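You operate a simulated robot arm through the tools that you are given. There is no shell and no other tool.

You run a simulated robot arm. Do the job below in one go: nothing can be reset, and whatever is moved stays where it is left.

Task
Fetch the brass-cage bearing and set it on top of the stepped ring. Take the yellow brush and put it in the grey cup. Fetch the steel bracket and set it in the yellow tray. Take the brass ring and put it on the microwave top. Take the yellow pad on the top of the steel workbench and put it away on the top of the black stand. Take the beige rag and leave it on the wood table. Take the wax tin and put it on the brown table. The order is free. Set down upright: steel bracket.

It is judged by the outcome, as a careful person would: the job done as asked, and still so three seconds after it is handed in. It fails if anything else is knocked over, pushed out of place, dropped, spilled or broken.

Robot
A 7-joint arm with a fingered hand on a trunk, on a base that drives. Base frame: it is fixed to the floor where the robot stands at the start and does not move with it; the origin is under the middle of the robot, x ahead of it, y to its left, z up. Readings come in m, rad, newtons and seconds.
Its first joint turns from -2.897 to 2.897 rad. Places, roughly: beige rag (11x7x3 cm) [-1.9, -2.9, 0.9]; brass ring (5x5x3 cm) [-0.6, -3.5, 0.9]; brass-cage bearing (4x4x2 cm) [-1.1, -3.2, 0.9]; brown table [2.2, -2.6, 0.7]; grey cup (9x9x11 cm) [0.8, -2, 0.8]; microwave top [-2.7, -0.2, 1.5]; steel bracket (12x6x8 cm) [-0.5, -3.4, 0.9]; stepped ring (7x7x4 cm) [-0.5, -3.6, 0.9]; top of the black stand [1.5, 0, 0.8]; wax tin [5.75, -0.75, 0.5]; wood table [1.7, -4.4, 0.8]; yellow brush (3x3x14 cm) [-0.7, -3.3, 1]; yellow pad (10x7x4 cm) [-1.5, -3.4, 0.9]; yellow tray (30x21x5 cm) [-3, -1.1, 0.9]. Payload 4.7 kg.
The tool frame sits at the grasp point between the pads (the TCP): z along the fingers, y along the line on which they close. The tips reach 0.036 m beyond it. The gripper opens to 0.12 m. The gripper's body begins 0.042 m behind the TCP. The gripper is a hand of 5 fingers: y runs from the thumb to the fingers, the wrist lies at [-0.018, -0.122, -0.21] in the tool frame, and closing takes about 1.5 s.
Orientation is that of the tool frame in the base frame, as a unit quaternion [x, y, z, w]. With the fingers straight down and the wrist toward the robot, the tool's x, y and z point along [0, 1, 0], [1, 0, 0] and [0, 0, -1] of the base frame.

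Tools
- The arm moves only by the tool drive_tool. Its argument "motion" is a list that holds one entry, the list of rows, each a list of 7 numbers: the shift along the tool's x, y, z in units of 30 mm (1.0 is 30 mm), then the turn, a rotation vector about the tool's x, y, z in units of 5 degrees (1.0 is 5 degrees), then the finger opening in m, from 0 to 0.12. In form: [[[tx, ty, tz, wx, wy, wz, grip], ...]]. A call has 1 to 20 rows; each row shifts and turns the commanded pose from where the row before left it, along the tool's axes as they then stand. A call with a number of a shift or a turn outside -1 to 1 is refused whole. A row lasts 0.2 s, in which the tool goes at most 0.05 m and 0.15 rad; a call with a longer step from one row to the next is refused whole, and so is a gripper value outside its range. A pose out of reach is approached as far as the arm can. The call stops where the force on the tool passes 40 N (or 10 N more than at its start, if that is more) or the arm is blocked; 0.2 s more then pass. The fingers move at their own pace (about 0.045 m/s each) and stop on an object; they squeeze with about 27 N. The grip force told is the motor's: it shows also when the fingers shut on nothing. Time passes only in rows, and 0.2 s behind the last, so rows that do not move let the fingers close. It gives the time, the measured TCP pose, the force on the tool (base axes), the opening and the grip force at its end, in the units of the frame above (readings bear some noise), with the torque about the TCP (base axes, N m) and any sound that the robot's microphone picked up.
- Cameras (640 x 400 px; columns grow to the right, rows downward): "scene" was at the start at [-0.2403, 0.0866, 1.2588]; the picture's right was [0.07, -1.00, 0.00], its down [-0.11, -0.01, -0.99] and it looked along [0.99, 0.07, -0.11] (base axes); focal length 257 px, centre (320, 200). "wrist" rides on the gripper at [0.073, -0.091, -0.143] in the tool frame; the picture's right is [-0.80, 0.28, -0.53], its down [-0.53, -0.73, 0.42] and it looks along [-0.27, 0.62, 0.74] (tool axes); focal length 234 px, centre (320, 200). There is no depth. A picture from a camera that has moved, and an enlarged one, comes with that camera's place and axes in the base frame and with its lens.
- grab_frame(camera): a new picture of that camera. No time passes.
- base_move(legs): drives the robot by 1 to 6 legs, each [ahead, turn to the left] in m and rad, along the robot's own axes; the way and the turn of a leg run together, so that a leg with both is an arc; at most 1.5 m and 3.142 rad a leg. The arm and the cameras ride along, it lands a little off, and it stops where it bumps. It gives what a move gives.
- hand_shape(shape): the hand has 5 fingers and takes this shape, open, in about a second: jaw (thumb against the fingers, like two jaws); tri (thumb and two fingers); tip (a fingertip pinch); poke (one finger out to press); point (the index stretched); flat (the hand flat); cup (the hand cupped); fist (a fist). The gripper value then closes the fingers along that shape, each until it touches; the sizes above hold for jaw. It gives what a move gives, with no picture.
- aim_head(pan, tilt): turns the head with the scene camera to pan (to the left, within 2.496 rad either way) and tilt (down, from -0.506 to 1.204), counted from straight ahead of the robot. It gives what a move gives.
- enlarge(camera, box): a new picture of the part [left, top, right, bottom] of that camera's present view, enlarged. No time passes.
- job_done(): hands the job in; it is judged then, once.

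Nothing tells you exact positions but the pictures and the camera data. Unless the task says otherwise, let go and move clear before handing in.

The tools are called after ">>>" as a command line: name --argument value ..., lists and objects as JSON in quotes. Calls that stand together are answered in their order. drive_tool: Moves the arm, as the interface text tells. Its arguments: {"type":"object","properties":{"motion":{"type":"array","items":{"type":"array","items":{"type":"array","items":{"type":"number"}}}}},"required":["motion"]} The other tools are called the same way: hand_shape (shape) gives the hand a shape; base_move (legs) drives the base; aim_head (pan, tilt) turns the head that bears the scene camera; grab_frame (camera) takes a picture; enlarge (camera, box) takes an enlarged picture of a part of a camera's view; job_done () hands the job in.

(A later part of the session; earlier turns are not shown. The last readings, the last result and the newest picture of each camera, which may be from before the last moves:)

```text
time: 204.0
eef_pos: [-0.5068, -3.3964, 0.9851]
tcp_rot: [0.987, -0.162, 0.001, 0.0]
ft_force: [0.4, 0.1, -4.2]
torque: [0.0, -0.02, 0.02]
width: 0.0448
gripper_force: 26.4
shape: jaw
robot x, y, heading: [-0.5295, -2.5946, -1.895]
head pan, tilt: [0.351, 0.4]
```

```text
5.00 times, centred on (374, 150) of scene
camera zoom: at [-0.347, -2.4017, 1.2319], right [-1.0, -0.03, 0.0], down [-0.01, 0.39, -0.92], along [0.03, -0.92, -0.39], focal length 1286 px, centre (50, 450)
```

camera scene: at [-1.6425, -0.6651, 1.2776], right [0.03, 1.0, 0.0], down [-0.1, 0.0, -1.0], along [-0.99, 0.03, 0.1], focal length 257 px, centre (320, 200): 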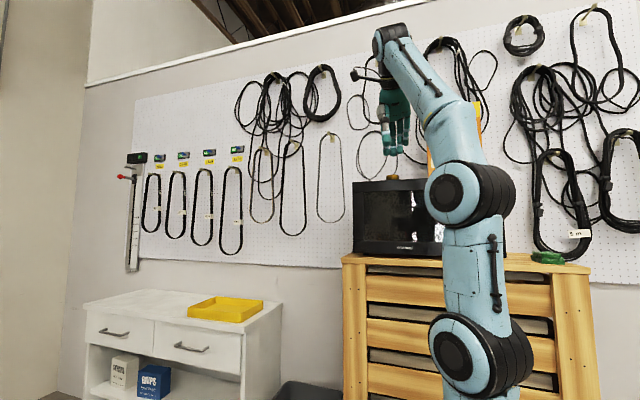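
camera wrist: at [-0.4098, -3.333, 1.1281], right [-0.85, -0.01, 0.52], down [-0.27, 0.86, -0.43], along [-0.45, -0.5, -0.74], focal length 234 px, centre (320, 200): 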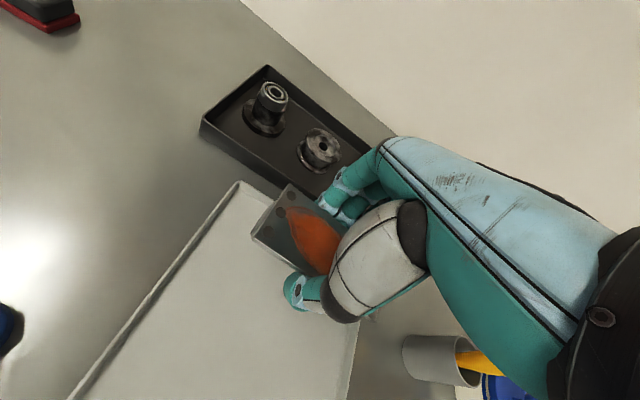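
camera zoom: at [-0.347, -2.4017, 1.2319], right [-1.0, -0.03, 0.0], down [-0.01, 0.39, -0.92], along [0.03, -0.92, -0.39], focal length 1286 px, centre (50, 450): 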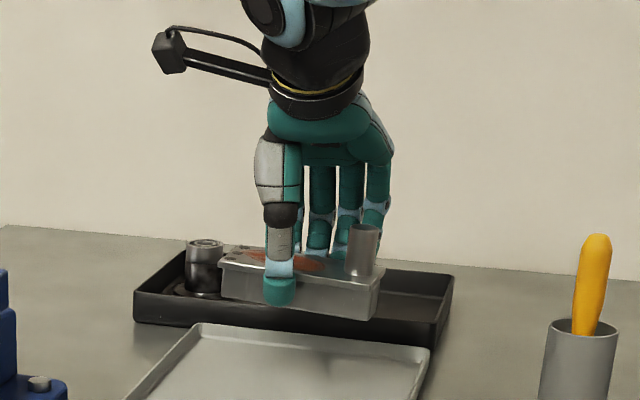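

The bracket lifts level and secure. I'll raise, retract and drive to the white shelf.

>>> drive_tool --motion '[[[0, 0, -1, 0, 0, 0, 0.0], [0, 0, -1, 0, 0, 0, 0.0], [0, 0, -1, 0, 0, 0, 0.0], [0, 0, -1, 0, 0, 0, 0.0], [0, 0, -1, 0, 0, 0, 0.0], [0, 0, -1, 0, 0, 0, 0.0], [0, -1, -0.3, 0, 0, 0, 0.0], [0, -1, 0, 0, 0, 0, 0.0], [-1, -1, 0, 0, 0, 0, 0.0], [-1, -1, 0, 0, 0, 0, 0.0], [-1, -1, 0, 0, 0, 0, 0.0], [-1, -1, 0, 0, 0, 0, 0.0], [-1, -1, 0, 0, 0, 0, 0.0], [-1, -1, 0, 0, 0, 0, 0.0], [-1, -0.5, 0, 0, 0, 0, 0.0], [-1, 0, 0, 0, 0, 0, 0.0], [-1, 0, 0, 0, 0, 0, 0.0]]]'

>>> base_move --legs '[[-0.2, 0.0], [0.0, -1.646], [1.41, 0.0], [0.0, -0.371], [0.583, 0.0], [0.0, 0.449]]'

>>> aim_head --pan -0.15 --tilt 0.4

>>> grab_frame --camera "scene"

>>> grab_frame --camera "wrist"

```text
time: 207.6
eef_pos: [-0.6815, -3.0661, 1.1739]
tcp_rot: [0.987, -0.162, 0.002, 0.001]
ft_force: [0.0, -0.1, -4.8]
torque: [0.0, -0.05, -0.01]
width: 0.0439
gripper_force: 26.9
shape: jaw
robot x, y, heading: [-0.5283, -2.5959, -1.89]
head pan, tilt: [0.351, 0.4]
```

```text
time: 225.2
eef_pos: [-2.636, -1.2799, 1.1741]
tcp_rot: [-0.578, 0.816, -0.001, -0.001]
ft_force: [0.0, -0.2, -4.0]
torque: [-0.08, 0.03, 0.02]
width: 0.0435
gripper_force: 26.9
shape: jaw
robot x, y, heading: [-2.1718, -1.4376, 2.806]
head pan, tilt: [0.351, 0.4]
```

```text
time: 226.1
eef_pos: [-2.635, -1.2794, 1.1746]
tcp_rot: [-0.578, 0.816, -0.001, -0.001]
ft_force: [-0.1, -0.7, -4.1]
torque: [-0.03, 0.02, 0.0]
width: 0.0434
gripper_force: 26.9
shape: jaw
robot x, y, heading: [-2.1716, -1.4373, 2.809]
head pan, tilt: [-0.15, 0.4]
```

```text
taken
camera scene: at [-1.9667, -1.5799, 1.2319], right [0.47, 0.89, 0.0], down [0.34, -0.18, -0.92], along [-0.82, 0.43, -0.39], focal length 257 px, centre (320, 200)
```

scene: 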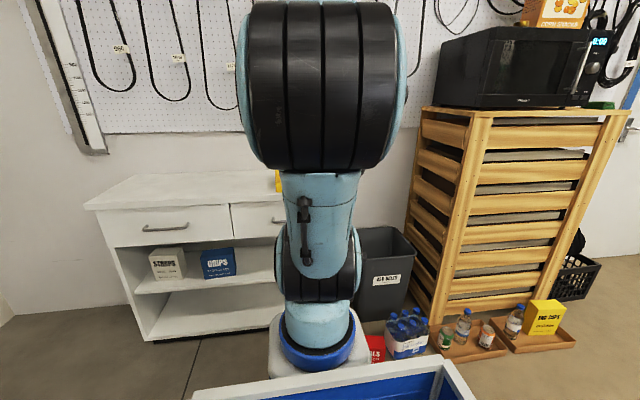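

```text
taken
camera wrist: at [-2.5736, -1.3786, 1.3167], right [0.0, 0.85, 0.52], down [0.87, 0.26, -0.43], along [-0.5, 0.45, -0.74], focal length 234 px, centre (320, 200)
```

wrist: 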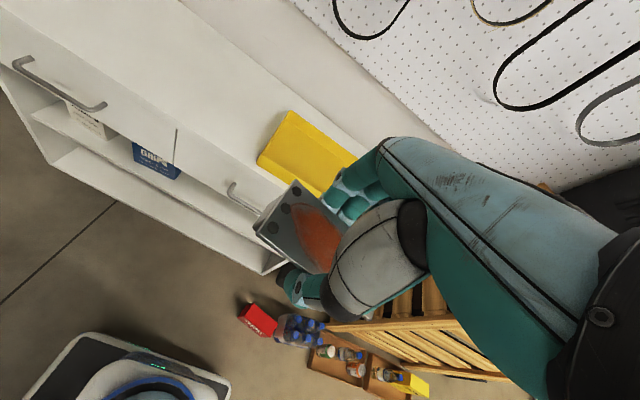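

The yellow tray's centre is about (-2.96, -1.10), rim at z≈0.89. I'll extend the bracket over the tray.

>>> drive_tool --motion '[[[-0.128, 0.94, 0, 0, 0, 0, 0.0], [-0.128, 0.94, 0, 0, 0, 0, 0.0], [-0.128, 0.94, 0, 0, 0, 0, 0.0], [-0.128, 0.94, 0, 0, 0, 0, 0.0], [-0.128, 0.94, 0, 0, 0, 0, 0.0], [-0.128, 0.94, 0, 0, 0, 0, 0.0], [-0.128, 0.94, 0, 0, 0, 0, 0.0], [-0.128, 0.94, 0, 0, 0, 0, 0.0], [-0.128, 0.94, 0, 0, 0, 0, 0.0], [-0.128, 0.94, 0, 0, 0, 0, 0.0], [-0.128, 0.94, 0, 0, 0, 0, 0.0], [-0.128, 0.94, 0, 0, 0, 0, 0.0], [-0.128, 0.94, 0, 0, 0, 0, 0.0], [0, 0, 1, 0, 0, 0, 0.0], [0, 0, 1, 0, 0, 0, 0.0], [0, 0, 1, 0, 0, 0, 0.0], [0, 0, 1, 0, 0, 0, 0.0]]]'

>>> grab_frame --camera "wrist"

>>> grab_frame --camera "scene"

```text
time: 229.7
eef_pos: [-2.9668, -1.1117, 1.0546]
tcp_rot: [-0.579, 0.815, -0.001, -0.002]
ft_force: [1.3, -0.3, -3.5]
torque: [-0.07, 0.01, 0.03]
width: 0.0431
gripper_force: 27.5
shape: jaw
robot x, y, heading: [-2.1643, -1.4406, 2.807]
head pan, tilt: [-0.15, 0.4]
```

```text
taken
camera wrist: at [-2.9039, -1.2112, 1.1972], right [0.0, 0.85, 0.52], down [0.87, 0.26, -0.43], along [-0.5, 0.46, -0.74], focal length 234 px, centre (320, 200)
```

wrist: 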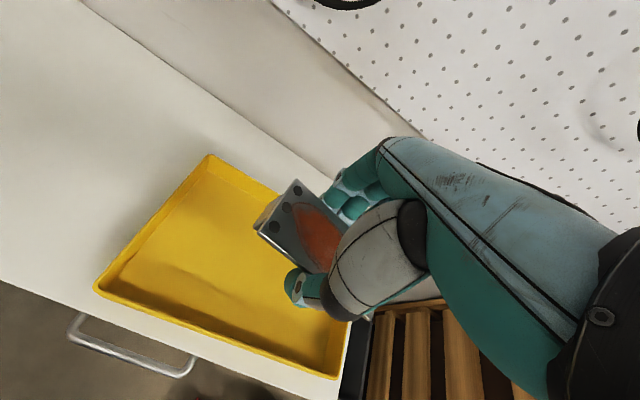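

```text
taken
camera scene: at [-1.9667, -1.5799, 1.2319], right [0.47, 0.88, 0.0], down [0.34, -0.18, -0.92], along [-0.82, 0.43, -0.39], focal length 257 px, centre (320, 200)
```

scene: 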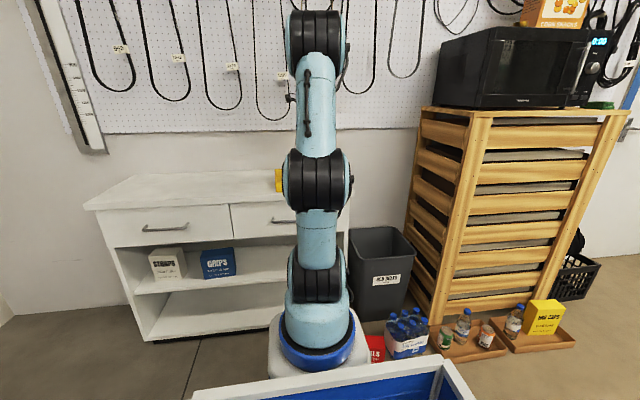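

Centred over the tray. Lowering toward the tray floor.

>>> drive_tool --motion '[[[0, 0.6, 0.5, 0, 0, 0, 0.0], [0, 0, 1, 0, 0, 0, 0.0], [0, 0, 1, 0, 0, 0, 0.0], [0, 0, 0.8, 0, 0, 0, 0.0], [0, 0, 0.5, 0, 0, 0, 0.0], [0, 0, 0.2, 0, 0, 0, 0.0], [0, 0, 0, 0, 0, 0, 0.0]]]'

>>> grab_frame --camera "wrist"

```text
time: 231.3
eef_pos: [-2.9823, -1.1064, 0.9331]
tcp_rot: [-0.578, 0.816, 0.0, -0.001]
ft_force: [0.5, 0.3, -3.9]
torque: [-0.05, -0.01, 0.01]
width: 0.0431
gripper_force: 27.0
shape: jaw
robot x, y, heading: [-2.168, -1.4402, 2.802]
head pan, tilt: [-0.15, 0.4]
```

```text
taken
camera wrist: at [-2.9199, -1.2049, 1.0765], right [0.0, 0.85, 0.52], down [0.87, 0.26, -0.43], along [-0.5, 0.45, -0.74], focal length 234 px, centre (320, 200)
```

wrist: 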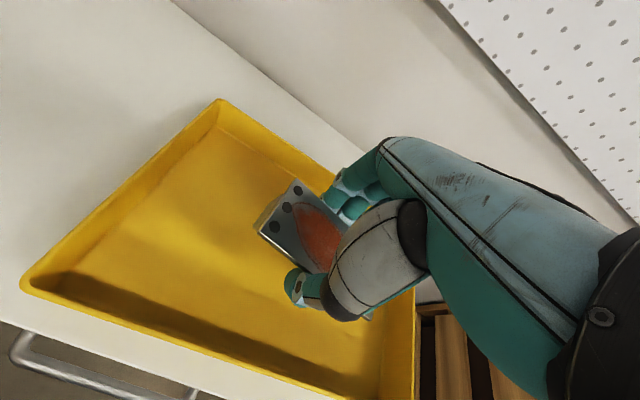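

>>> drive_tool --motion '[[[0, 0, 0.3, 0, 0, 0, 0.0], [0, 0, 0.2, 0, 0, 0, 0.0], [0, 0, 0.15, 0, 0, 0, 0.0], [0, 0, 0, 0, 0, 0, 0.0]]]'

>>> drive_tool --motion '[[[0, 0, 0.1, 0, 0, 0, 0.0], [0, 0, 0.1, 0, 0, 0, 0.0], [0, 0, 0, 0, 0, 0, 0.0]]]'

>>> drive_tool --motion '[[[0, 0, 0.1, 0, 0, 0, 0.0], [0, 0, 0, 0, 0, 0, 0.0]]]'

>>> grab_frame --camera "wrist"

```text
time: 232.3
eef_pos: [-2.9826, -1.1061, 0.9149]
tcp_rot: [-0.579, 0.816, -0.002, -0.001]
ft_force: [-0.5, -0.2, -4.6]
torque: [-0.07, -0.02, 0.01]
width: 0.0433
gripper_force: 27.5
shape: jaw
robot x, y, heading: [-2.1637, -1.4393, 2.804]
head pan, tilt: [-0.15, 0.4]
```

```text
time: 233.1
eef_pos: [-2.9827, -1.1064, 0.9084]
tcp_rot: [-0.579, 0.816, -0.002, -0.001]
ft_force: [-0.1, 0.3, -5.6]
torque: [-0.06, -0.01, -0.02]
width: 0.0428
gripper_force: 27.0
shape: jaw
robot x, y, heading: [-2.168, -1.44, 2.81]
head pan, tilt: [-0.15, 0.4]
```

```text
time: 233.7
eef_pos: [-2.9825, -1.1062, 0.9062]
tcp_rot: [-0.579, 0.815, -0.001, -0.001]
ft_force: [-0.3, 0.0, -4.4]
torque: [-0.05, -0.01, -0.01]
width: 0.0428
gripper_force: 27.2
shape: jaw
robot x, y, heading: [-2.1675, -1.4387, 2.808]
head pan, tilt: [-0.15, 0.4]
```

```text
taken
camera wrist: at [-2.9206, -1.2053, 1.048], right [0.0, 0.85, 0.52], down [0.87, 0.26, -0.43], along [-0.5, 0.45, -0.74], focal length 234 px, centre (320, 200)
```

wrist: 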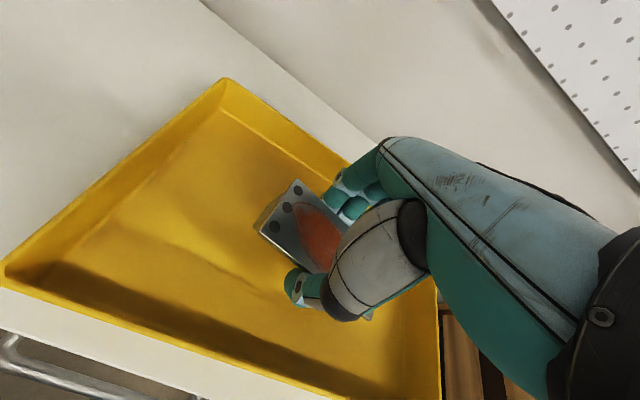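

>>> drive_tool --motion '[[[0, 0, 0.1, 0, 0, 0, 0.0], [0, 0, 0.1, 0, 0, 0, 0.0], [0, 0, 0, 0, 0, 0, 0.0]]]'

>>> drive_tool --motion '[[[0, 0, 0.1, 0, 0, 0, 0.0], [0, 0, 0, 0, 0, 0, 0.0]]]'

>>> drive_tool --motion '[[[0, 0, 0.1, 0, 0, 0, 0.0], [0, 0, 0, 0, 0, 0, 0.0]]]'

>>> drive_tool --motion '[[[0, 0, 0.1, 0, 0, 0, 0.0], [0, 0, 0, 0, 0, 0, 0.0]]]'

```text
time: 234.5
eef_pos: [-2.9827, -1.1058, 0.8994]
tcp_rot: [-0.579, 0.816, 0.0, -0.002]
ft_force: [-0.6, 0.2, -5.0]
torque: [-0.05, 0.03, 0.02]
width: 0.0428
gripper_force: 27.1
shape: jaw
robot x, y, heading: [-2.1671, -1.4397, 2.808]
head pan, tilt: [-0.15, 0.4]
```

```text
time: 235.1
eef_pos: [-2.9832, -1.107, 0.8967]
tcp_rot: [-0.578, 0.816, -0.001, -0.002]
ft_force: [0.4, 0.1, -5.8]
torque: [-0.04, 0.02, -0.01]
width: 0.0431
gripper_force: 27.2
shape: jaw
robot x, y, heading: [-2.1693, -1.4386, 2.81]
head pan, tilt: [-0.15, 0.4]
```

```text
time: 235.7
eef_pos: [-2.9834, -1.1065, 0.8929]
tcp_rot: [-0.578, 0.816, 0.0, -0.001]
ft_force: [-1.4, -0.7, 1.0]
torque: [0.23, -0.11, 0.09]
width: 0.0432
gripper_force: 26.5
shape: jaw
robot x, y, heading: [-2.167, -1.4412, 2.808]
head pan, tilt: [-0.15, 0.4]
```

```text
time: 236.3
eef_pos: [-2.9825, -1.1074, 0.8903]
tcp_rot: [-0.578, 0.816, -0.001, -0.002]
ft_force: [-3.8, -2.1, 8.7]
torque: [0.62, -0.12, 0.13]
width: 0.0436
gripper_force: 27.3
shape: jaw
robot x, y, heading: [-2.1658, -1.4392, 2.809]
head pan, tilt: [-0.15, 0.4]
```

The bracket has touched the tray floor. I'll open gently and lift straight up.

>>> drive_tool --motion '[[[0, 0, 0, 0, 0, 0, 0.04], [0, 0, 0, 0, 0, 0, 0.05], [0, 0, 0, 0, 0, 0, 0.058], [0, 0, 0, 0, 0, 0, 0.066], [0, 0, 0, 0, 0, 0, 0.075], [0, 0, 0, 0, 0, 0, 0.085], [0, 0, 0, 0, 0, 0, 0.09], [0, 0, 0, 0, 0, 0, 0.09]]]'

>>> grab_frame --camera "wrist"

```text
time: 238.1
eef_pos: [-2.9824, -1.1063, 0.8897]
tcp_rot: [-0.579, 0.815, -0.001, -0.002]
ft_force: [0.0, -0.3, 0.5]
torque: [0.01, 0.04, 0.0]
width: 0.0895
gripper_force: 0.0
shape: jaw
robot x, y, heading: [-2.1664, -1.4422, 2.809]
head pan, tilt: [-0.15, 0.4]
```

```text
taken
camera wrist: at [-2.9203, -1.2056, 1.033], right [0.0, 0.85, 0.52], down [0.87, 0.26, -0.43], along [-0.5, 0.45, -0.74], focal length 234 px, centre (320, 200)
```

wrist: 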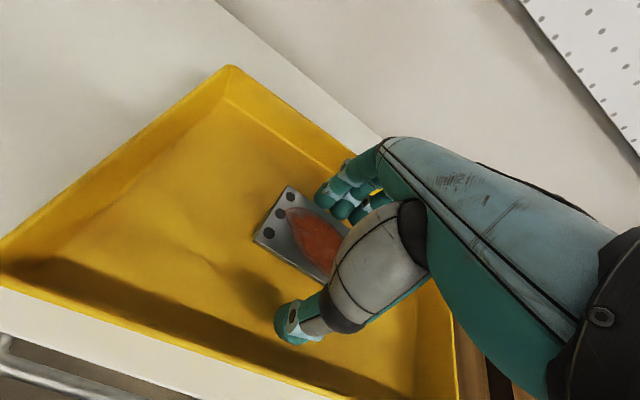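

Released cleanly. Lifting straight up and retracting, then I'll check how the bracket sits.

>>> drive_tool --motion '[[[0, 0, -0.4, 0, 0, 0, 0.09], [0, 0, -0.8, 0, 0, 0, 0.09], [0, 0, -1, 0, 0, 0, 0.09], [0, 0, -1, 0, 0, 0, 0.09], [0, 0, -1, 0, 0, 0, 0.09], [0, 0, -1, 0, 0, 0, 0.09], [0, 0, -1, 0, 0, 0, 0.1], [0, 0, -1, 0, 0, 0, 0.12], [0, 0, -1, 0, 0, 0, 0.12], [0, -1, -0.5, 0, 0, 0, 0.12], [0, -1, 0, 0, 0, 0, 0.12], [0, -1, 0, 0, 0, 0, 0.12], [0, -1, 0, 0, 0, 0, 0.12], [0, -1, 0, 0, 0, 0, 0.12], [0, -1, 0, 0, 0, 0, 0.12], [0, -1, 0, 0, 0, 0, 0.12]]]'

>>> grab_frame --camera "wrist"

>>> enlarge --camera "wrist" --box '[160, 150, 352, 270]'

```text
time: 241.5
eef_pos: [-2.7837, -1.1757, 1.1506]
tcp_rot: [-0.579, 0.815, -0.001, -0.001]
ft_force: [-1.0, 0.9, -0.5]
torque: [-0.04, 0.01, 0.03]
width: 0.1201
gripper_force: 0.0
shape: jaw
robot x, y, heading: [-2.1648, -1.437, 2.807]
head pan, tilt: [-0.15, 0.4]
```

```text
taken
camera wrist: at [-2.7218, -1.2746, 1.2932], right [0.0, 0.85, 0.52], down [0.87, 0.26, -0.42], along [-0.5, 0.45, -0.74], focal length 234 px, centre (320, 200)
```

wrist: 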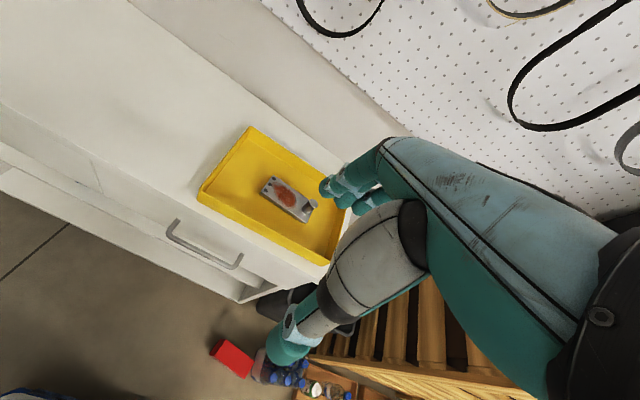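

```text
3.33 times, centred on (256, 210) of wrist
camera zoom: at [-2.7218, -1.2746, 1.2932], right [0.0, 0.85, 0.52], down [0.87, 0.26, -0.42], along [-0.5, 0.45, -0.74], focal length 781 px, centre (533, 167)
```

zoom: 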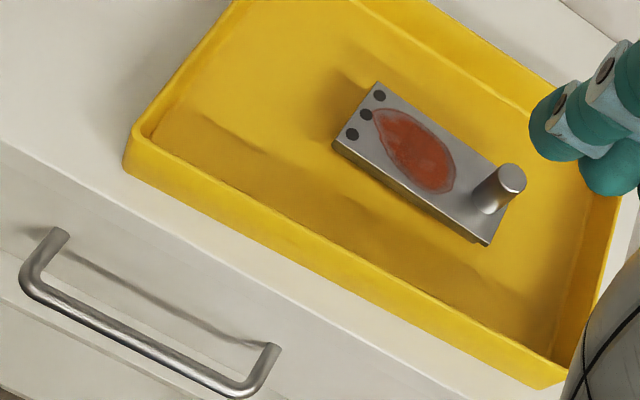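

The bracket is upright in the yellow tray. Next is the beige rag at the bench's right end; I'll retract and drive there.

>>> drive_tool --motion '[[[0, -1, 0, 0, 0, 0, 0.12], [0.3, -1, 0, 0, 0, 0, 0.12], [0.3, -1, 0, 0, 0, 0, 0.12], [0.3, -1, 0, 0, 0, 0, 0.12], [0.3, -1, 0, 0, 0, 0, 0.12], [0.4, -0.5, 0, 0, 0, 0, 0.12]]]'

>>> base_move --legs '[[0.0, 2.682], [0.806, 0.0], [0.0, -1.1]]'

>>> grab_frame --camera "wrist"

>>> aim_head --pan 0.3 --tilt 0.4

>>> grab_frame --camera "scene"

```text
time: 242.9
eef_pos: [-2.6458, -1.2758, 1.1519]
tcp_rot: [-0.579, 0.816, -0.002, -0.002]
ft_force: [-0.1, 0.8, -0.6]
torque: [-0.05, -0.01, 0.01]
width: 0.1197
gripper_force: 0.2
shape: jaw
robot x, y, heading: [-2.1678, -1.4341, 2.808]
head pan, tilt: [-0.15, 0.4]
```

```text
time: 256.3
eef_pos: [-1.7322, -2.4857, 1.1527]
tcp_rot: [0.989, -0.149, 0.002, 0.0]
ft_force: [-0.3, 0.6, 0.3]
torque: [0.0, -0.01, 0.01]
width: 0.1201
gripper_force: 0.1
shape: jaw
robot x, y, heading: [-1.5878, -2.0024, -1.869]
head pan, tilt: [-0.15, 0.4]
```

```text
taken
camera wrist: at [-1.6366, -2.4204, 1.2947], right [-0.85, -0.03, 0.52], down [-0.29, 0.86, -0.43], along [-0.44, -0.51, -0.74], focal length 234 px, centre (320, 200)
```

wrist: 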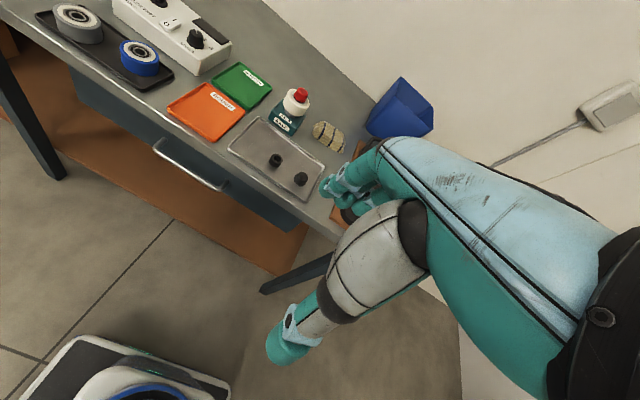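

```text
time: 257.2
eef_pos: [-1.7326, -2.4862, 1.1522]
tcp_rot: [0.989, -0.15, 0.002, 0.001]
ft_force: [0.1, -0.1, 0.0]
torque: [0.01, 0.04, 0.04]
width: 0.1197
gripper_force: 0.1
shape: jaw
robot x, y, heading: [-1.5867, -2.0034, -1.866]
head pan, tilt: [0.3, 0.4]
```

```text
taken
camera scene: at [-1.4155, -1.804, 1.2318], right [-1.0, 0.0, 0.0], down [0.0, 0.39, -0.92], along [0.0, -0.92, -0.39], focal length 257 px, centre (320, 200)
```

scene: 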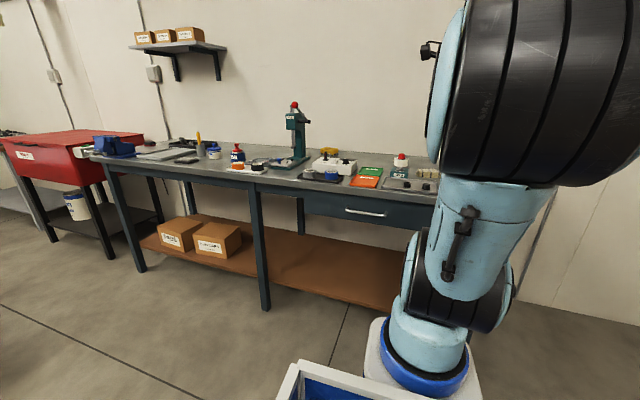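

The rag is directly ahead beside the "axle" tool. I'll move in and look closely.

>>> base_move --legs '[[0.2, -0.027]]'

>>> drive_tool --motion '[[[0.8, 0.6, 0, 0, 0, 0, 0.12], [0.8, 0.6, 0, 0, 0, 0, 0.12], [0.8, 0.6, 0, 0, 0, 0, 0.12]]]'

>>> grab_frame --camera "wrist"

>>> enlarge --camera "wrist" --box '[180, 60, 372, 180]'

```text
time: 258.8
eef_pos: [-1.8082, -2.6732, 1.1518]
tcp_rot: [0.986, -0.164, 0.001, 0.001]
ft_force: [0.4, -0.3, 0.4]
torque: [0.01, 0.0, -0.01]
width: 0.1195
gripper_force: 0.1
shape: jaw
robot x, y, heading: [-1.6505, -2.1965, -1.897]
head pan, tilt: [0.3, 0.4]
```

```text
time: 259.6
eef_pos: [-1.7593, -2.7493, 1.1515]
tcp_rot: [0.986, -0.165, 0.002, 0.001]
ft_force: [0.2, 1.0, 1.3]
torque: [-0.02, 0.02, 0.01]
width: 0.1198
gripper_force: 0.1
shape: jaw
robot x, y, heading: [-1.6498, -2.1965, -1.898]
head pan, tilt: [0.3, 0.4]
```

```text
taken
camera wrist: at [-1.6605, -2.686, 1.2948], right [-0.85, 0.0, 0.52], down [-0.26, 0.86, -0.43], along [-0.45, -0.5, -0.74], focal length 234 px, centre (320, 200)
```

wrist: 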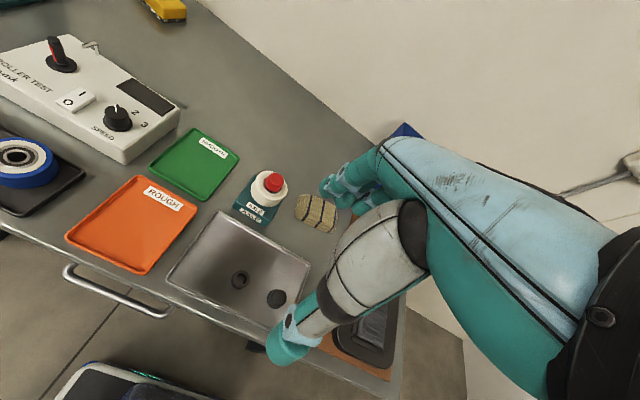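

```text
3.33 times, centred on (276, 120) of wrist
camera zoom: at [-1.6605, -2.686, 1.2948], right [-0.85, 0.0, 0.52], down [-0.26, 0.86, -0.43], along [-0.45, -0.5, -0.74], focal length 781 px, centre (467, 467)
```

zoom: 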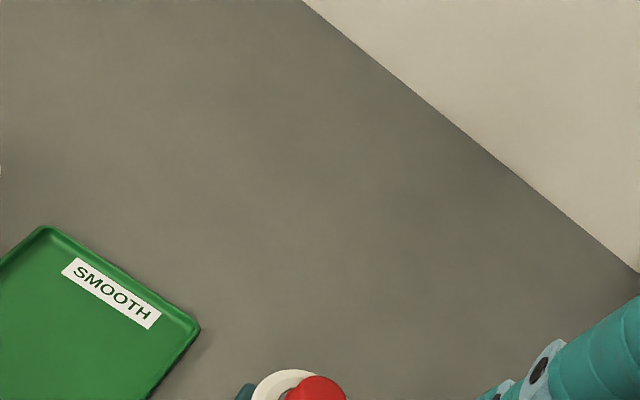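

>>> enlarge --camera "wrist" --box '[220, 160, 380, 260]'

>>> aim_head --pan -0.35 --tilt 0.5

>>> grab_frame --camera "scene"

```text
4.00 times, centred on (300, 210) of wrist
camera zoom: at [-1.6605, -2.686, 1.2948], right [-0.85, 0.0, 0.52], down [-0.26, 0.86, -0.43], along [-0.45, -0.5, -0.74], focal length 937 px, centre (400, 160)
```

zoom: 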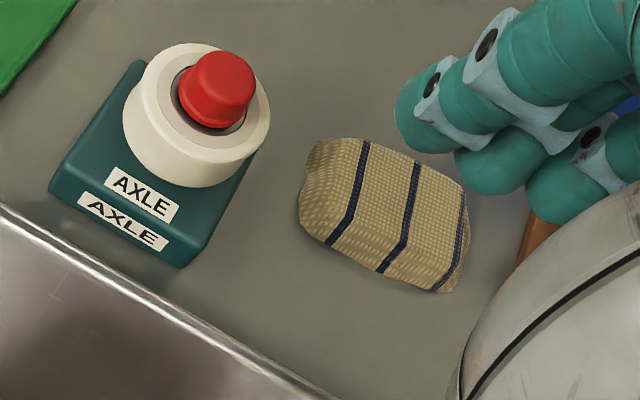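

```text
time: 260.7
eef_pos: [-1.7587, -2.7482, 1.1528]
tcp_rot: [0.986, -0.164, 0.001, 0.0]
ft_force: [0.1, 0.5, 0.0]
torque: [0.0, 0.01, -0.01]
width: 0.1199
gripper_force: 0.0
shape: jaw
robot x, y, heading: [-1.6481, -2.1954, -1.897]
head pan, tilt: [-0.351, 0.499]
```

```text
taken
camera scene: at [-1.5262, -1.9798, 1.2227], right [-0.78, 0.63, 0.0], down [0.3, 0.37, -0.88], along [-0.55, -0.68, -0.48], focal length 257 px, centre (320, 200)
```

scene: 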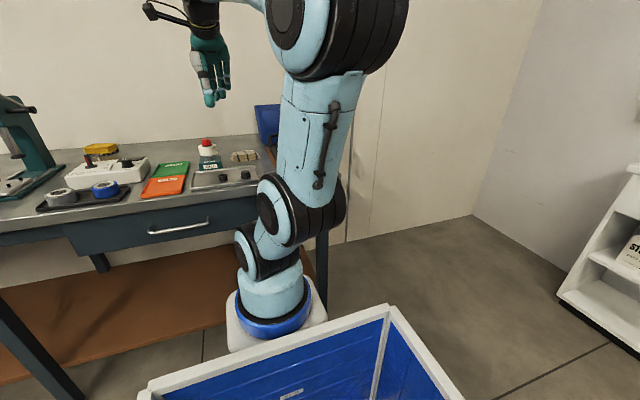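

The rag lies turned about 16° to my tool, centred at about (-1.90, -2.92). I'll move above it and rotate to match.

>>> drive_tool --motion '[[[-0.376, 0.99, 0, 0, 0, 0, 0.105], [-0.376, 0.99, 0, 0, 0, 0, 0.105], [-0.376, 0.99, 0, 0, 0, 0, 0.105], [-0.376, 0.99, 0, 0, 0, 0, 0.105], [-0.376, 0.99, 0, 0, 0, 0, 0.105], [-0.376, 0.99, 0, 0, 0, 0, 0.105], [-0.376, 0.99, 0, 0, 0, 0, 0.105], [0, 0, 0, 0, 0, -0.83, 0.105], [0, 0, 0, 0, 0, -0.83, 0.105], [0, 0, 0, 0, 0, -0.83, 0.105], [0, 0, 0, 0, 0, -0.83, 0.105], [0, 0, 1, 0, 0, 0, 0.105], [0, 0, 1, 0, 0, 0, 0.105], [0, 0, 1, 0, 0, 0, 0.105], [0, 0, 1, 0, 0, 0, 0.105]]]'

>>> grab_frame --camera "wrist"

>>> enlarge --camera "scene" --box '[130, 70, 290, 170]'

```text
time: 263.9
eef_pos: [-1.8995, -2.9182, 1.032]
tcp_rot: [1.0, -0.02, 0.001, 0.001]
ft_force: [0.3, 0.8, -0.1]
torque: [-0.01, -0.03, 0.02]
width: 0.1053
gripper_force: 0.0
shape: jaw
robot x, y, heading: [-1.6464, -2.196, -1.896]
head pan, tilt: [-0.351, 0.499]
```

```text
taken
camera wrist: at [-1.8234, -2.8304, 1.1749], right [-0.82, -0.25, 0.52], down [-0.5, 0.75, -0.43], along [-0.29, -0.61, -0.74], focal length 234 px, centre (320, 200)
```

wrist: 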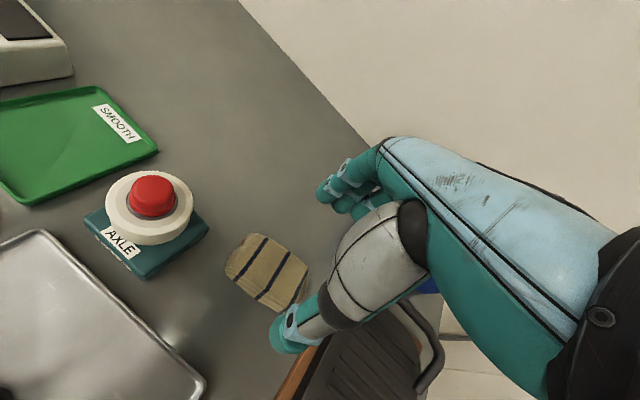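

```text
4.00 times, centred on (210, 120) of scene
camera zoom: at [-1.5262, -1.9796, 1.2227], right [-0.78, 0.63, 0.0], down [0.3, 0.37, -0.88], along [-0.55, -0.68, -0.48], focal length 1028 px, centre (760, 520)
```

zoom: 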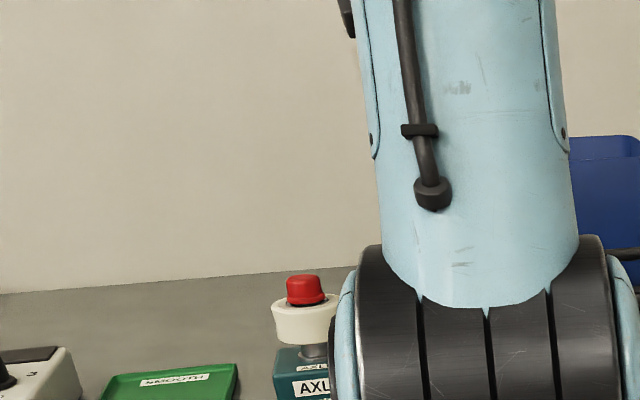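

Aligned well. I'll descend and close around the rag.

>>> drive_tool --motion '[[[0, 0.27, 0.8, 0, 0, 0, 0.105], [0, 0, 0.9, 0, 0, 0, 0.105], [0, 0, 0.9, 0, 0, 0, 0.105], [0, 0, 0.6, 0, 0, 0, 0.105], [0, 0, 0.4, 0, 0, 0, 0.105], [0, 0, 0, 0, 0, 0, 0.105]]]'

>>> grab_frame --camera "wrist"

>>> drive_tool --motion '[[[0, 0, 0, 0, 0, 0, 0.085], [0, 0, 0, 0, 0, 0, 0.065], [0, 0, 0, 0, 0, 0, 0.045], [0, 0, 0, 0, 0, 0, 0.02], [0, 0, 0, 0, 0, 0, 0.0], [0, 0, 0, 0, 0, 0, 0.0], [0, 0, 0, 0, 0, 0, 0.0]]]'

>>> grab_frame --camera "wrist"

```text
time: 265.3
eef_pos: [-1.9013, -2.928, 0.9253]
tcp_rot: [1.0, -0.021, 0.002, 0.001]
ft_force: [0.2, -0.4, 0.2]
torque: [-0.01, -0.02, -0.03]
width: 0.1051
gripper_force: 0.0
shape: jaw
robot x, y, heading: [-1.6491, -2.1927, -1.898]
head pan, tilt: [-0.351, 0.499]
```

```text
taken
camera wrist: at [-1.8241, -2.8397, 1.067], right [-0.82, -0.25, 0.52], down [-0.5, 0.75, -0.43], along [-0.29, -0.61, -0.74], focal length 234 px, centre (320, 200)
```

wrist: 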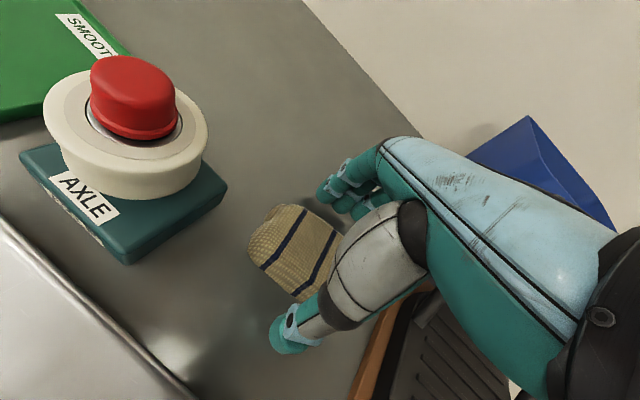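

```text
time: 266.9
eef_pos: [-1.9003, -2.9279, 0.9248]
tcp_rot: [1.0, -0.021, 0.002, 0.001]
ft_force: [0.3, -0.5, 0.4]
torque: [0.02, -0.01, 0.05]
width: 0.0618
gripper_force: 27.4
shape: jaw
robot x, y, heading: [-1.649, -2.1971, -1.901]
head pan, tilt: [-0.351, 0.499]
```

```text
taken
camera wrist: at [-1.8241, -2.8397, 1.0672], right [-0.82, -0.25, 0.52], down [-0.5, 0.75, -0.43], along [-0.29, -0.61, -0.74], focal length 234 px, centre (320, 200)
```

wrist: 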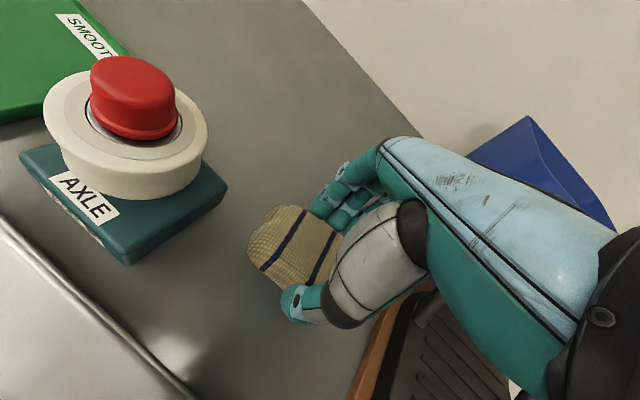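

The rag is gripped (width 0.062). Lifting to check the hold.

>>> drive_tool --motion '[[[0, 0, -0.2, 0, 0, 0, 0.0], [0, 0, -0.4, 0, 0, 0, 0.0], [0, 0, -0.8, 0, 0, 0, 0.0], [0, 0, -1, 0, 0, 0, 0.0], [0, 0, -1, 0, 0, 0, 0.0], [0, 0, -1, 0, 0, 0, 0.0], [0, 0, -1, 0, 0, 0, 0.0], [0, 0, -1, 0, 0, 0, 0.0], [0, 0, -1, 0, 0, 0, 0.0]]]'

>>> grab_frame --camera "wrist"

```text
time: 268.9
eef_pos: [-1.8996, -2.9265, 1.1467]
tcp_rot: [1.0, -0.021, 0.002, 0.0]
ft_force: [-0.1, 0.1, 0.3]
torque: [0.03, 0.0, 0.04]
width: 0.0613
gripper_force: 26.6
shape: jaw
robot x, y, heading: [-1.6503, -2.1896, -1.895]
head pan, tilt: [-0.351, 0.499]
```

```text
taken
camera wrist: at [-1.8249, -2.839, 1.2894], right [-0.82, -0.25, 0.52], down [-0.5, 0.75, -0.43], along [-0.29, -0.61, -0.74], focal length 234 px, centre (320, 200)
```

wrist: 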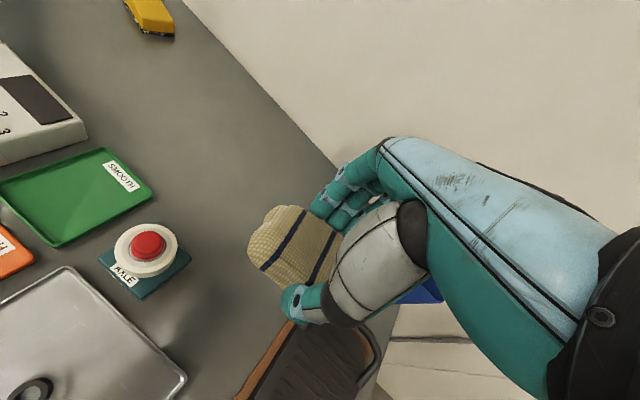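

The rag is held. I'll retract, realign the hand, and drive east along the aisle, pausing to look.

>>> drive_tool --motion '[[[0.26, -0.9, -0.2, 0, 0, 0, 0.0], [0.26, -0.9, -0.2, 0, 0, 0, 0.0], [0.26, -0.9, 0, 0, 0, 0, 0.0], [0.26, -0.9, 0, 0, 0, 0, 0.0], [0.26, -0.9, 0, 0, 0, 0, 0.0], [0.26, -0.9, 0, 0, 0, 0, 0.0], [0.26, -0.9, 0, 0, 0, 0, 0.0], [0.26, -0.9, 0, 0, 0, 0, 0.0], [0.26, -0.9, 0, 0, 0, 0, 0.0], [0.26, -0.9, 0, 0, 0, 0, 0.0], [0, 0, 0, 0, 0, 0.83, 0.0], [0, 0, 0, 0, 0, 0.83, 0.0], [0, 0, 0, 0, 0, 0.83, 0.0], [0, 0, 0, 0, 0, 0.83, 0.0]]]'

>>> base_move --legs '[[-0.2, 0.0], [0.0, 1.515], [1.0, 0.0], [0.8, 0.0]]'

>>> aim_head --pan 0.5 --tilt 0.4

>>> grab_frame --camera "scene"

>>> aim_head --pan -0.4 --tilt 0.4

>>> grab_frame --camera "scene"

```text
time: 271.9
eef_pos: [-1.8128, -2.6607, 1.1582]
tcp_rot: [0.986, -0.164, 0.001, 0.0]
ft_force: [-0.2, 0.4, -0.7]
torque: [-0.01, -0.01, -0.03]
width: 0.0612
gripper_force: 26.8
shape: jaw
robot x, y, heading: [-1.6499, -2.1972, -1.898]
head pan, tilt: [-0.351, 0.499]
```

```text
time: 285.8
eef_pos: [0.5315, -2.8702, 1.1566]
tcp_rot: [0.831, 0.556, 0.001, 0.0]
ft_force: [-0.8, -0.2, -1.1]
torque: [0.0, 0.02, 0.02]
width: 0.0613
gripper_force: 26.8
shape: jaw
robot x, y, heading: [0.0779, -2.6791, -0.384]
head pan, tilt: [-0.351, 0.499]
```

```text
time: 287.0
eef_pos: [0.5311, -2.8701, 1.1575]
tcp_rot: [0.831, 0.556, 0.001, -0.001]
ft_force: [0.1, -0.2, -0.7]
torque: [-0.02, 0.08, 0.0]
width: 0.0613
gripper_force: 26.7
shape: jaw
robot x, y, heading: [0.0732, -2.6812, -0.391]
head pan, tilt: [0.499, 0.4]
```

```text
taken
camera scene: at [-0.1089, -2.4704, 1.2318], right [0.11, -0.99, 0.0], down [-0.39, -0.04, -0.92], along [0.92, 0.1, -0.39], focal length 257 px, centre (320, 200)
```

scene: 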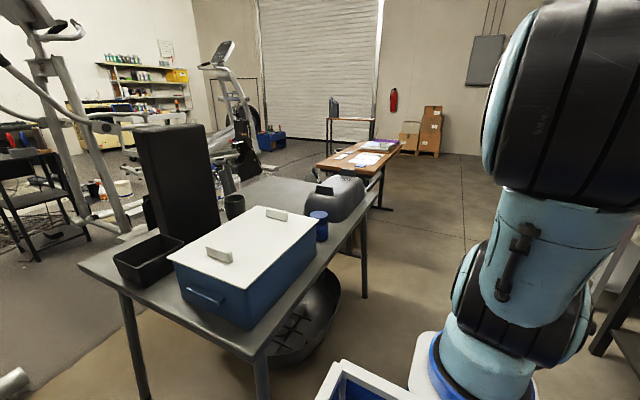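

```text
time: 288.2
eef_pos: [0.5305, -2.8709, 1.1577]
tcp_rot: [0.831, 0.556, 0.001, -0.001]
ft_force: [-0.2, 0.3, -0.5]
torque: [0.02, 0.02, 0.0]
width: 0.0612
gripper_force: 27.1
shape: jaw
robot x, y, heading: [0.0757, -2.68, -0.385]
head pan, tilt: [-0.4, 0.4]
```

```text
taken
camera scene: at [-0.1354, -2.5462, 1.2319], right [-0.71, -0.71, 0.0], down [-0.28, 0.28, -0.92], along [0.65, -0.65, -0.39], focal length 257 px, centre (320, 200)
```

scene: 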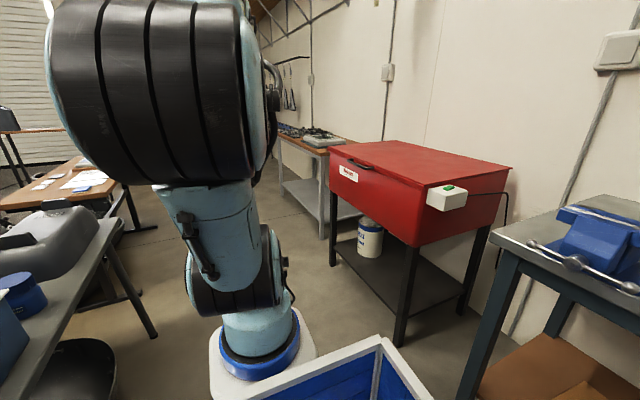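

I have a clear view: the grey table with the cup on the left, wood table ahead beyond the red chest. The aisle is open, so I'll drive on and turn to face the wood table.

>>> base_move --legs '[[1.1, 0.0], [1.05, 0.0], [0.0, -1.51]]'

>>> aim_head --pan 0.35 --tilt 0.4

>>> grab_frame --camera "scene"

>>> grab_frame --camera "wrist"

>>> aim_head --pan -0.35 --tilt 0.4

>>> grab_frame --camera "scene"

```text
time: 302.5
eef_pos: [1.8859, -3.9683, 1.1579]
tcp_rot: [0.986, -0.167, 0.001, 0.0]
ft_force: [-0.1, 0.8, 0.0]
torque: [0.02, 0.02, -0.01]
width: 0.0612
gripper_force: 27.3
shape: jaw
robot x, y, heading: [2.0544, -3.5081, -1.902]
head pan, tilt: [-0.4, 0.4]
```

```text
time: 303.6
eef_pos: [1.887, -3.9703, 1.1582]
tcp_rot: [0.986, -0.168, 0.002, 0.0]
ft_force: [-0.4, 0.0, -0.5]
torque: [-0.01, 0.03, 0.0]
width: 0.0608
gripper_force: 27.0
shape: jaw
robot x, y, heading: [2.0545, -3.5036, -1.906]
head pan, tilt: [0.351, 0.4]
```

```text
taken
camera scene: at [2.2365, -3.3121, 1.2318], right [-1.0, -0.02, 0.0], down [-0.01, 0.39, -0.92], along [0.01, -0.92, -0.39], focal length 257 px, centre (320, 200)
```

scene: 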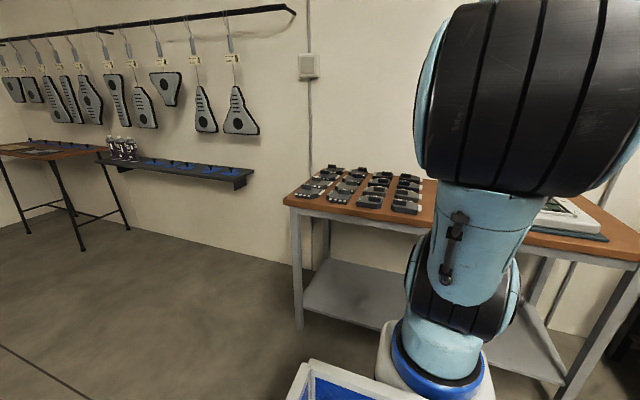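

```text
taken
camera wrist: at [1.9853, -3.9065, 1.3005], right [-0.85, 0.0, 0.52], down [-0.26, 0.87, -0.43], along [-0.45, -0.5, -0.74], focal length 234 px, centre (320, 200)
```

wrist: 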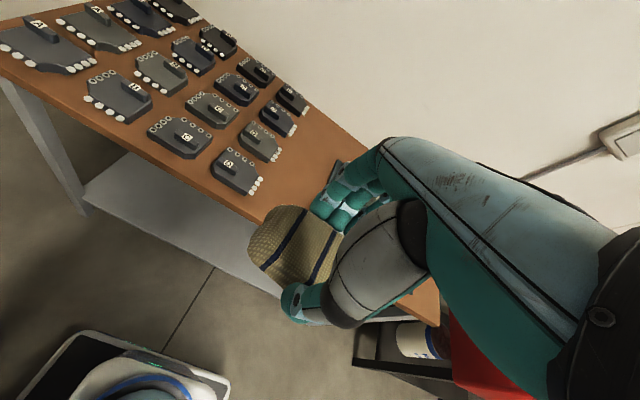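

```text
time: 304.6
eef_pos: [1.8881, -3.9676, 1.1588]
tcp_rot: [0.986, -0.168, 0.001, 0.0]
ft_force: [-0.2, -1.2, -0.8]
torque: [-0.01, 0.0, 0.01]
width: 0.061
gripper_force: 26.9
shape: jaw
robot x, y, heading: [2.055, -3.5048, -1.905]
head pan, tilt: [-0.351, 0.4]
```

```text
taken
camera scene: at [2.1765, -3.2912, 1.2319], right [-0.78, 0.63, 0.0], down [0.25, 0.3, -0.92], along [-0.58, -0.71, -0.39], focal length 257 px, centre (320, 200)
```

scene: 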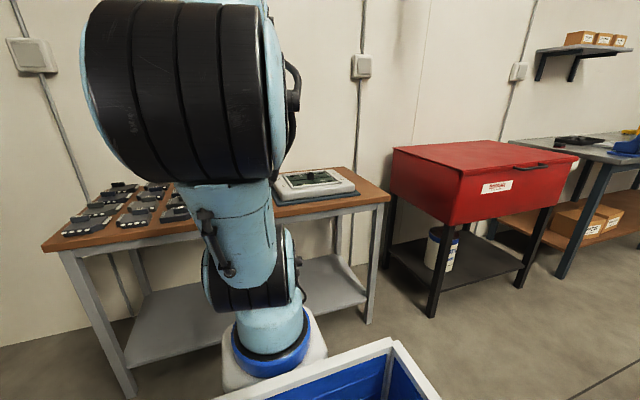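

There's a free strip on the wood table between the grey pads and the white board. I'll extend the rag over it and look before lowering.

>>> drive_tool --motion '[[[-0.1, 1, 0, 0, 0, 0, 0.0], [-0.1, 1, 0, 0, 0, 0, 0.0], [-0.1, 1, 0, 0, 0, 0, 0.0], [-0.1, 1, 0, 0, 0, 0, 0.0], [-0.1, 1, 0, 0, 0, 0, 0.0], [-0.1, 1, 0, 0, 0, 0, 0.0], [-0.1, 1, 0, 0, 0, 0, 0.0], [-0.1, 1, 0, 0, 0, 0, 0.0], [-0.1, 1, 0, 0, 0, 0, 0.0], [-0.1, 1, 0, 0, 0, 0, 0.0], [-0.1, 1, 0, 0, 0, 0, 0.0], [-0.1, 1, 0, 0, 0, 0, 0.0], [0, 0, 1, 0, 0, 0, 0.0], [0, 0, 1, 0, 0, 0, 0.0], [0, 0, 1, 0, 0, 0, 0.0], [0, 0, 1, 0, 0, 0, 0.0], [0, 0, 1, 0, 0, 0, 0.0]]]'

>>> grab_frame --camera "wrist"

>>> grab_frame --camera "scene"

```text
time: 308.2
eef_pos: [1.7337, -4.2958, 1.0076]
tcp_rot: [0.986, -0.167, 0.002, 0.001]
ft_force: [0.4, 0.7, -0.1]
torque: [-0.02, -0.01, 0.05]
width: 0.061
gripper_force: 26.4
shape: jaw
robot x, y, heading: [2.0558, -3.5055, -1.903]
head pan, tilt: [-0.351, 0.4]
```

```text
taken
camera wrist: at [1.8318, -4.2339, 1.1504], right [-0.85, 0.0, 0.52], down [-0.26, 0.87, -0.43], along [-0.46, -0.5, -0.74], focal length 234 px, centre (320, 200)
```

wrist: 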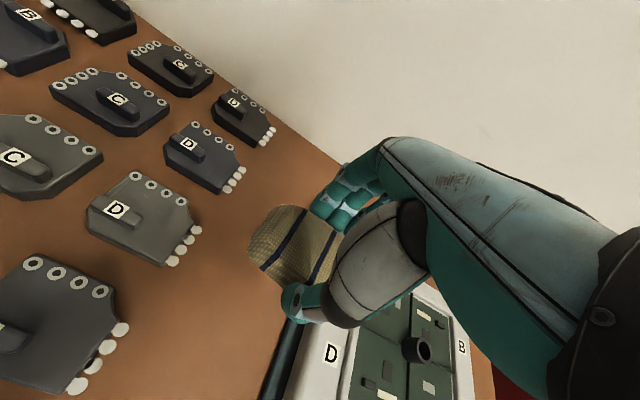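

```text
taken
camera scene: at [2.1764, -3.2911, 1.2318], right [-0.77, 0.63, 0.0], down [0.25, 0.3, -0.92], along [-0.58, -0.71, -0.39], focal length 257 px, centre (320, 200)
```

scene: 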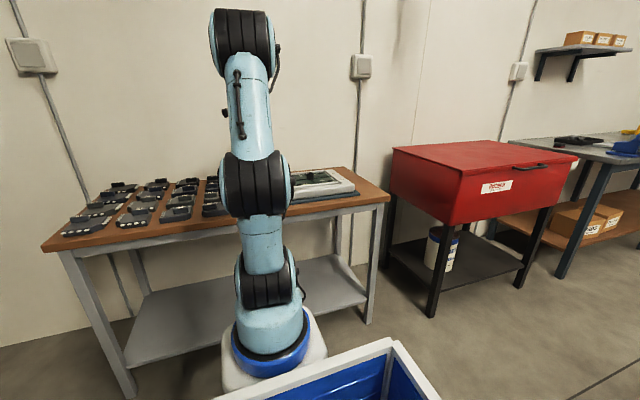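

The strip is clear (about 4 cm margin each side). Lowering the rag to the table.

>>> drive_tool --motion '[[[0.2, 0, 0.8, 0, 0, 0, 0.0], [0, 0, 1, 0, 0, 0, 0.0], [0, 0, 0.9, 0, 0, 0, 0.0], [0, 0, 0.6, 0, 0, 0, 0.0], [0, 0, 0.4, 0, 0, 0, 0.0], [0, 0, 0, 0, 0, 0, 0.0]]]'

>>> drive_tool --motion '[[[0, 0, 0.3, 0, 0, 0, 0.0], [0, 0, 0.2, 0, 0, 0, 0.0], [0, 0, 0.2, 0, 0, 0, 0.0], [0, 0, 0, 0, 0, 0, 0.0]]]'

>>> grab_frame --camera "wrist"

```text
time: 309.6
eef_pos: [1.7396, -4.2982, 0.8965]
tcp_rot: [0.986, -0.168, 0.002, 0.0]
ft_force: [0.2, -0.4, -0.5]
torque: [0.0, -0.02, -0.02]
width: 0.0607
gripper_force: 26.8
shape: jaw
robot x, y, heading: [2.0483, -3.5026, -1.903]
head pan, tilt: [-0.351, 0.4]
```

```text
time: 310.6
eef_pos: [1.7397, -4.2992, 0.8759]
tcp_rot: [0.986, -0.167, 0.002, 0.001]
ft_force: [0.6, -0.1, -0.1]
torque: [-0.01, -0.02, -0.04]
width: 0.0609
gripper_force: 27.5
shape: jaw
robot x, y, heading: [2.0561, -3.5034, -1.906]
head pan, tilt: [-0.351, 0.4]
```

```text
taken
camera wrist: at [1.8385, -4.2368, 1.0183], right [-0.85, 0.0, 0.52], down [-0.26, 0.87, -0.43], along [-0.45, -0.5, -0.74], focal length 234 px, centre (320, 200)
```

wrist: 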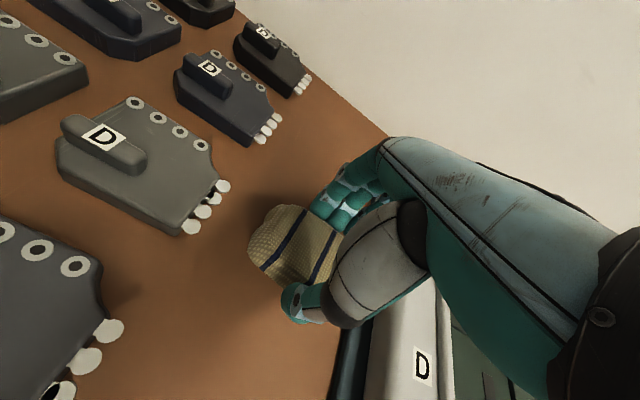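

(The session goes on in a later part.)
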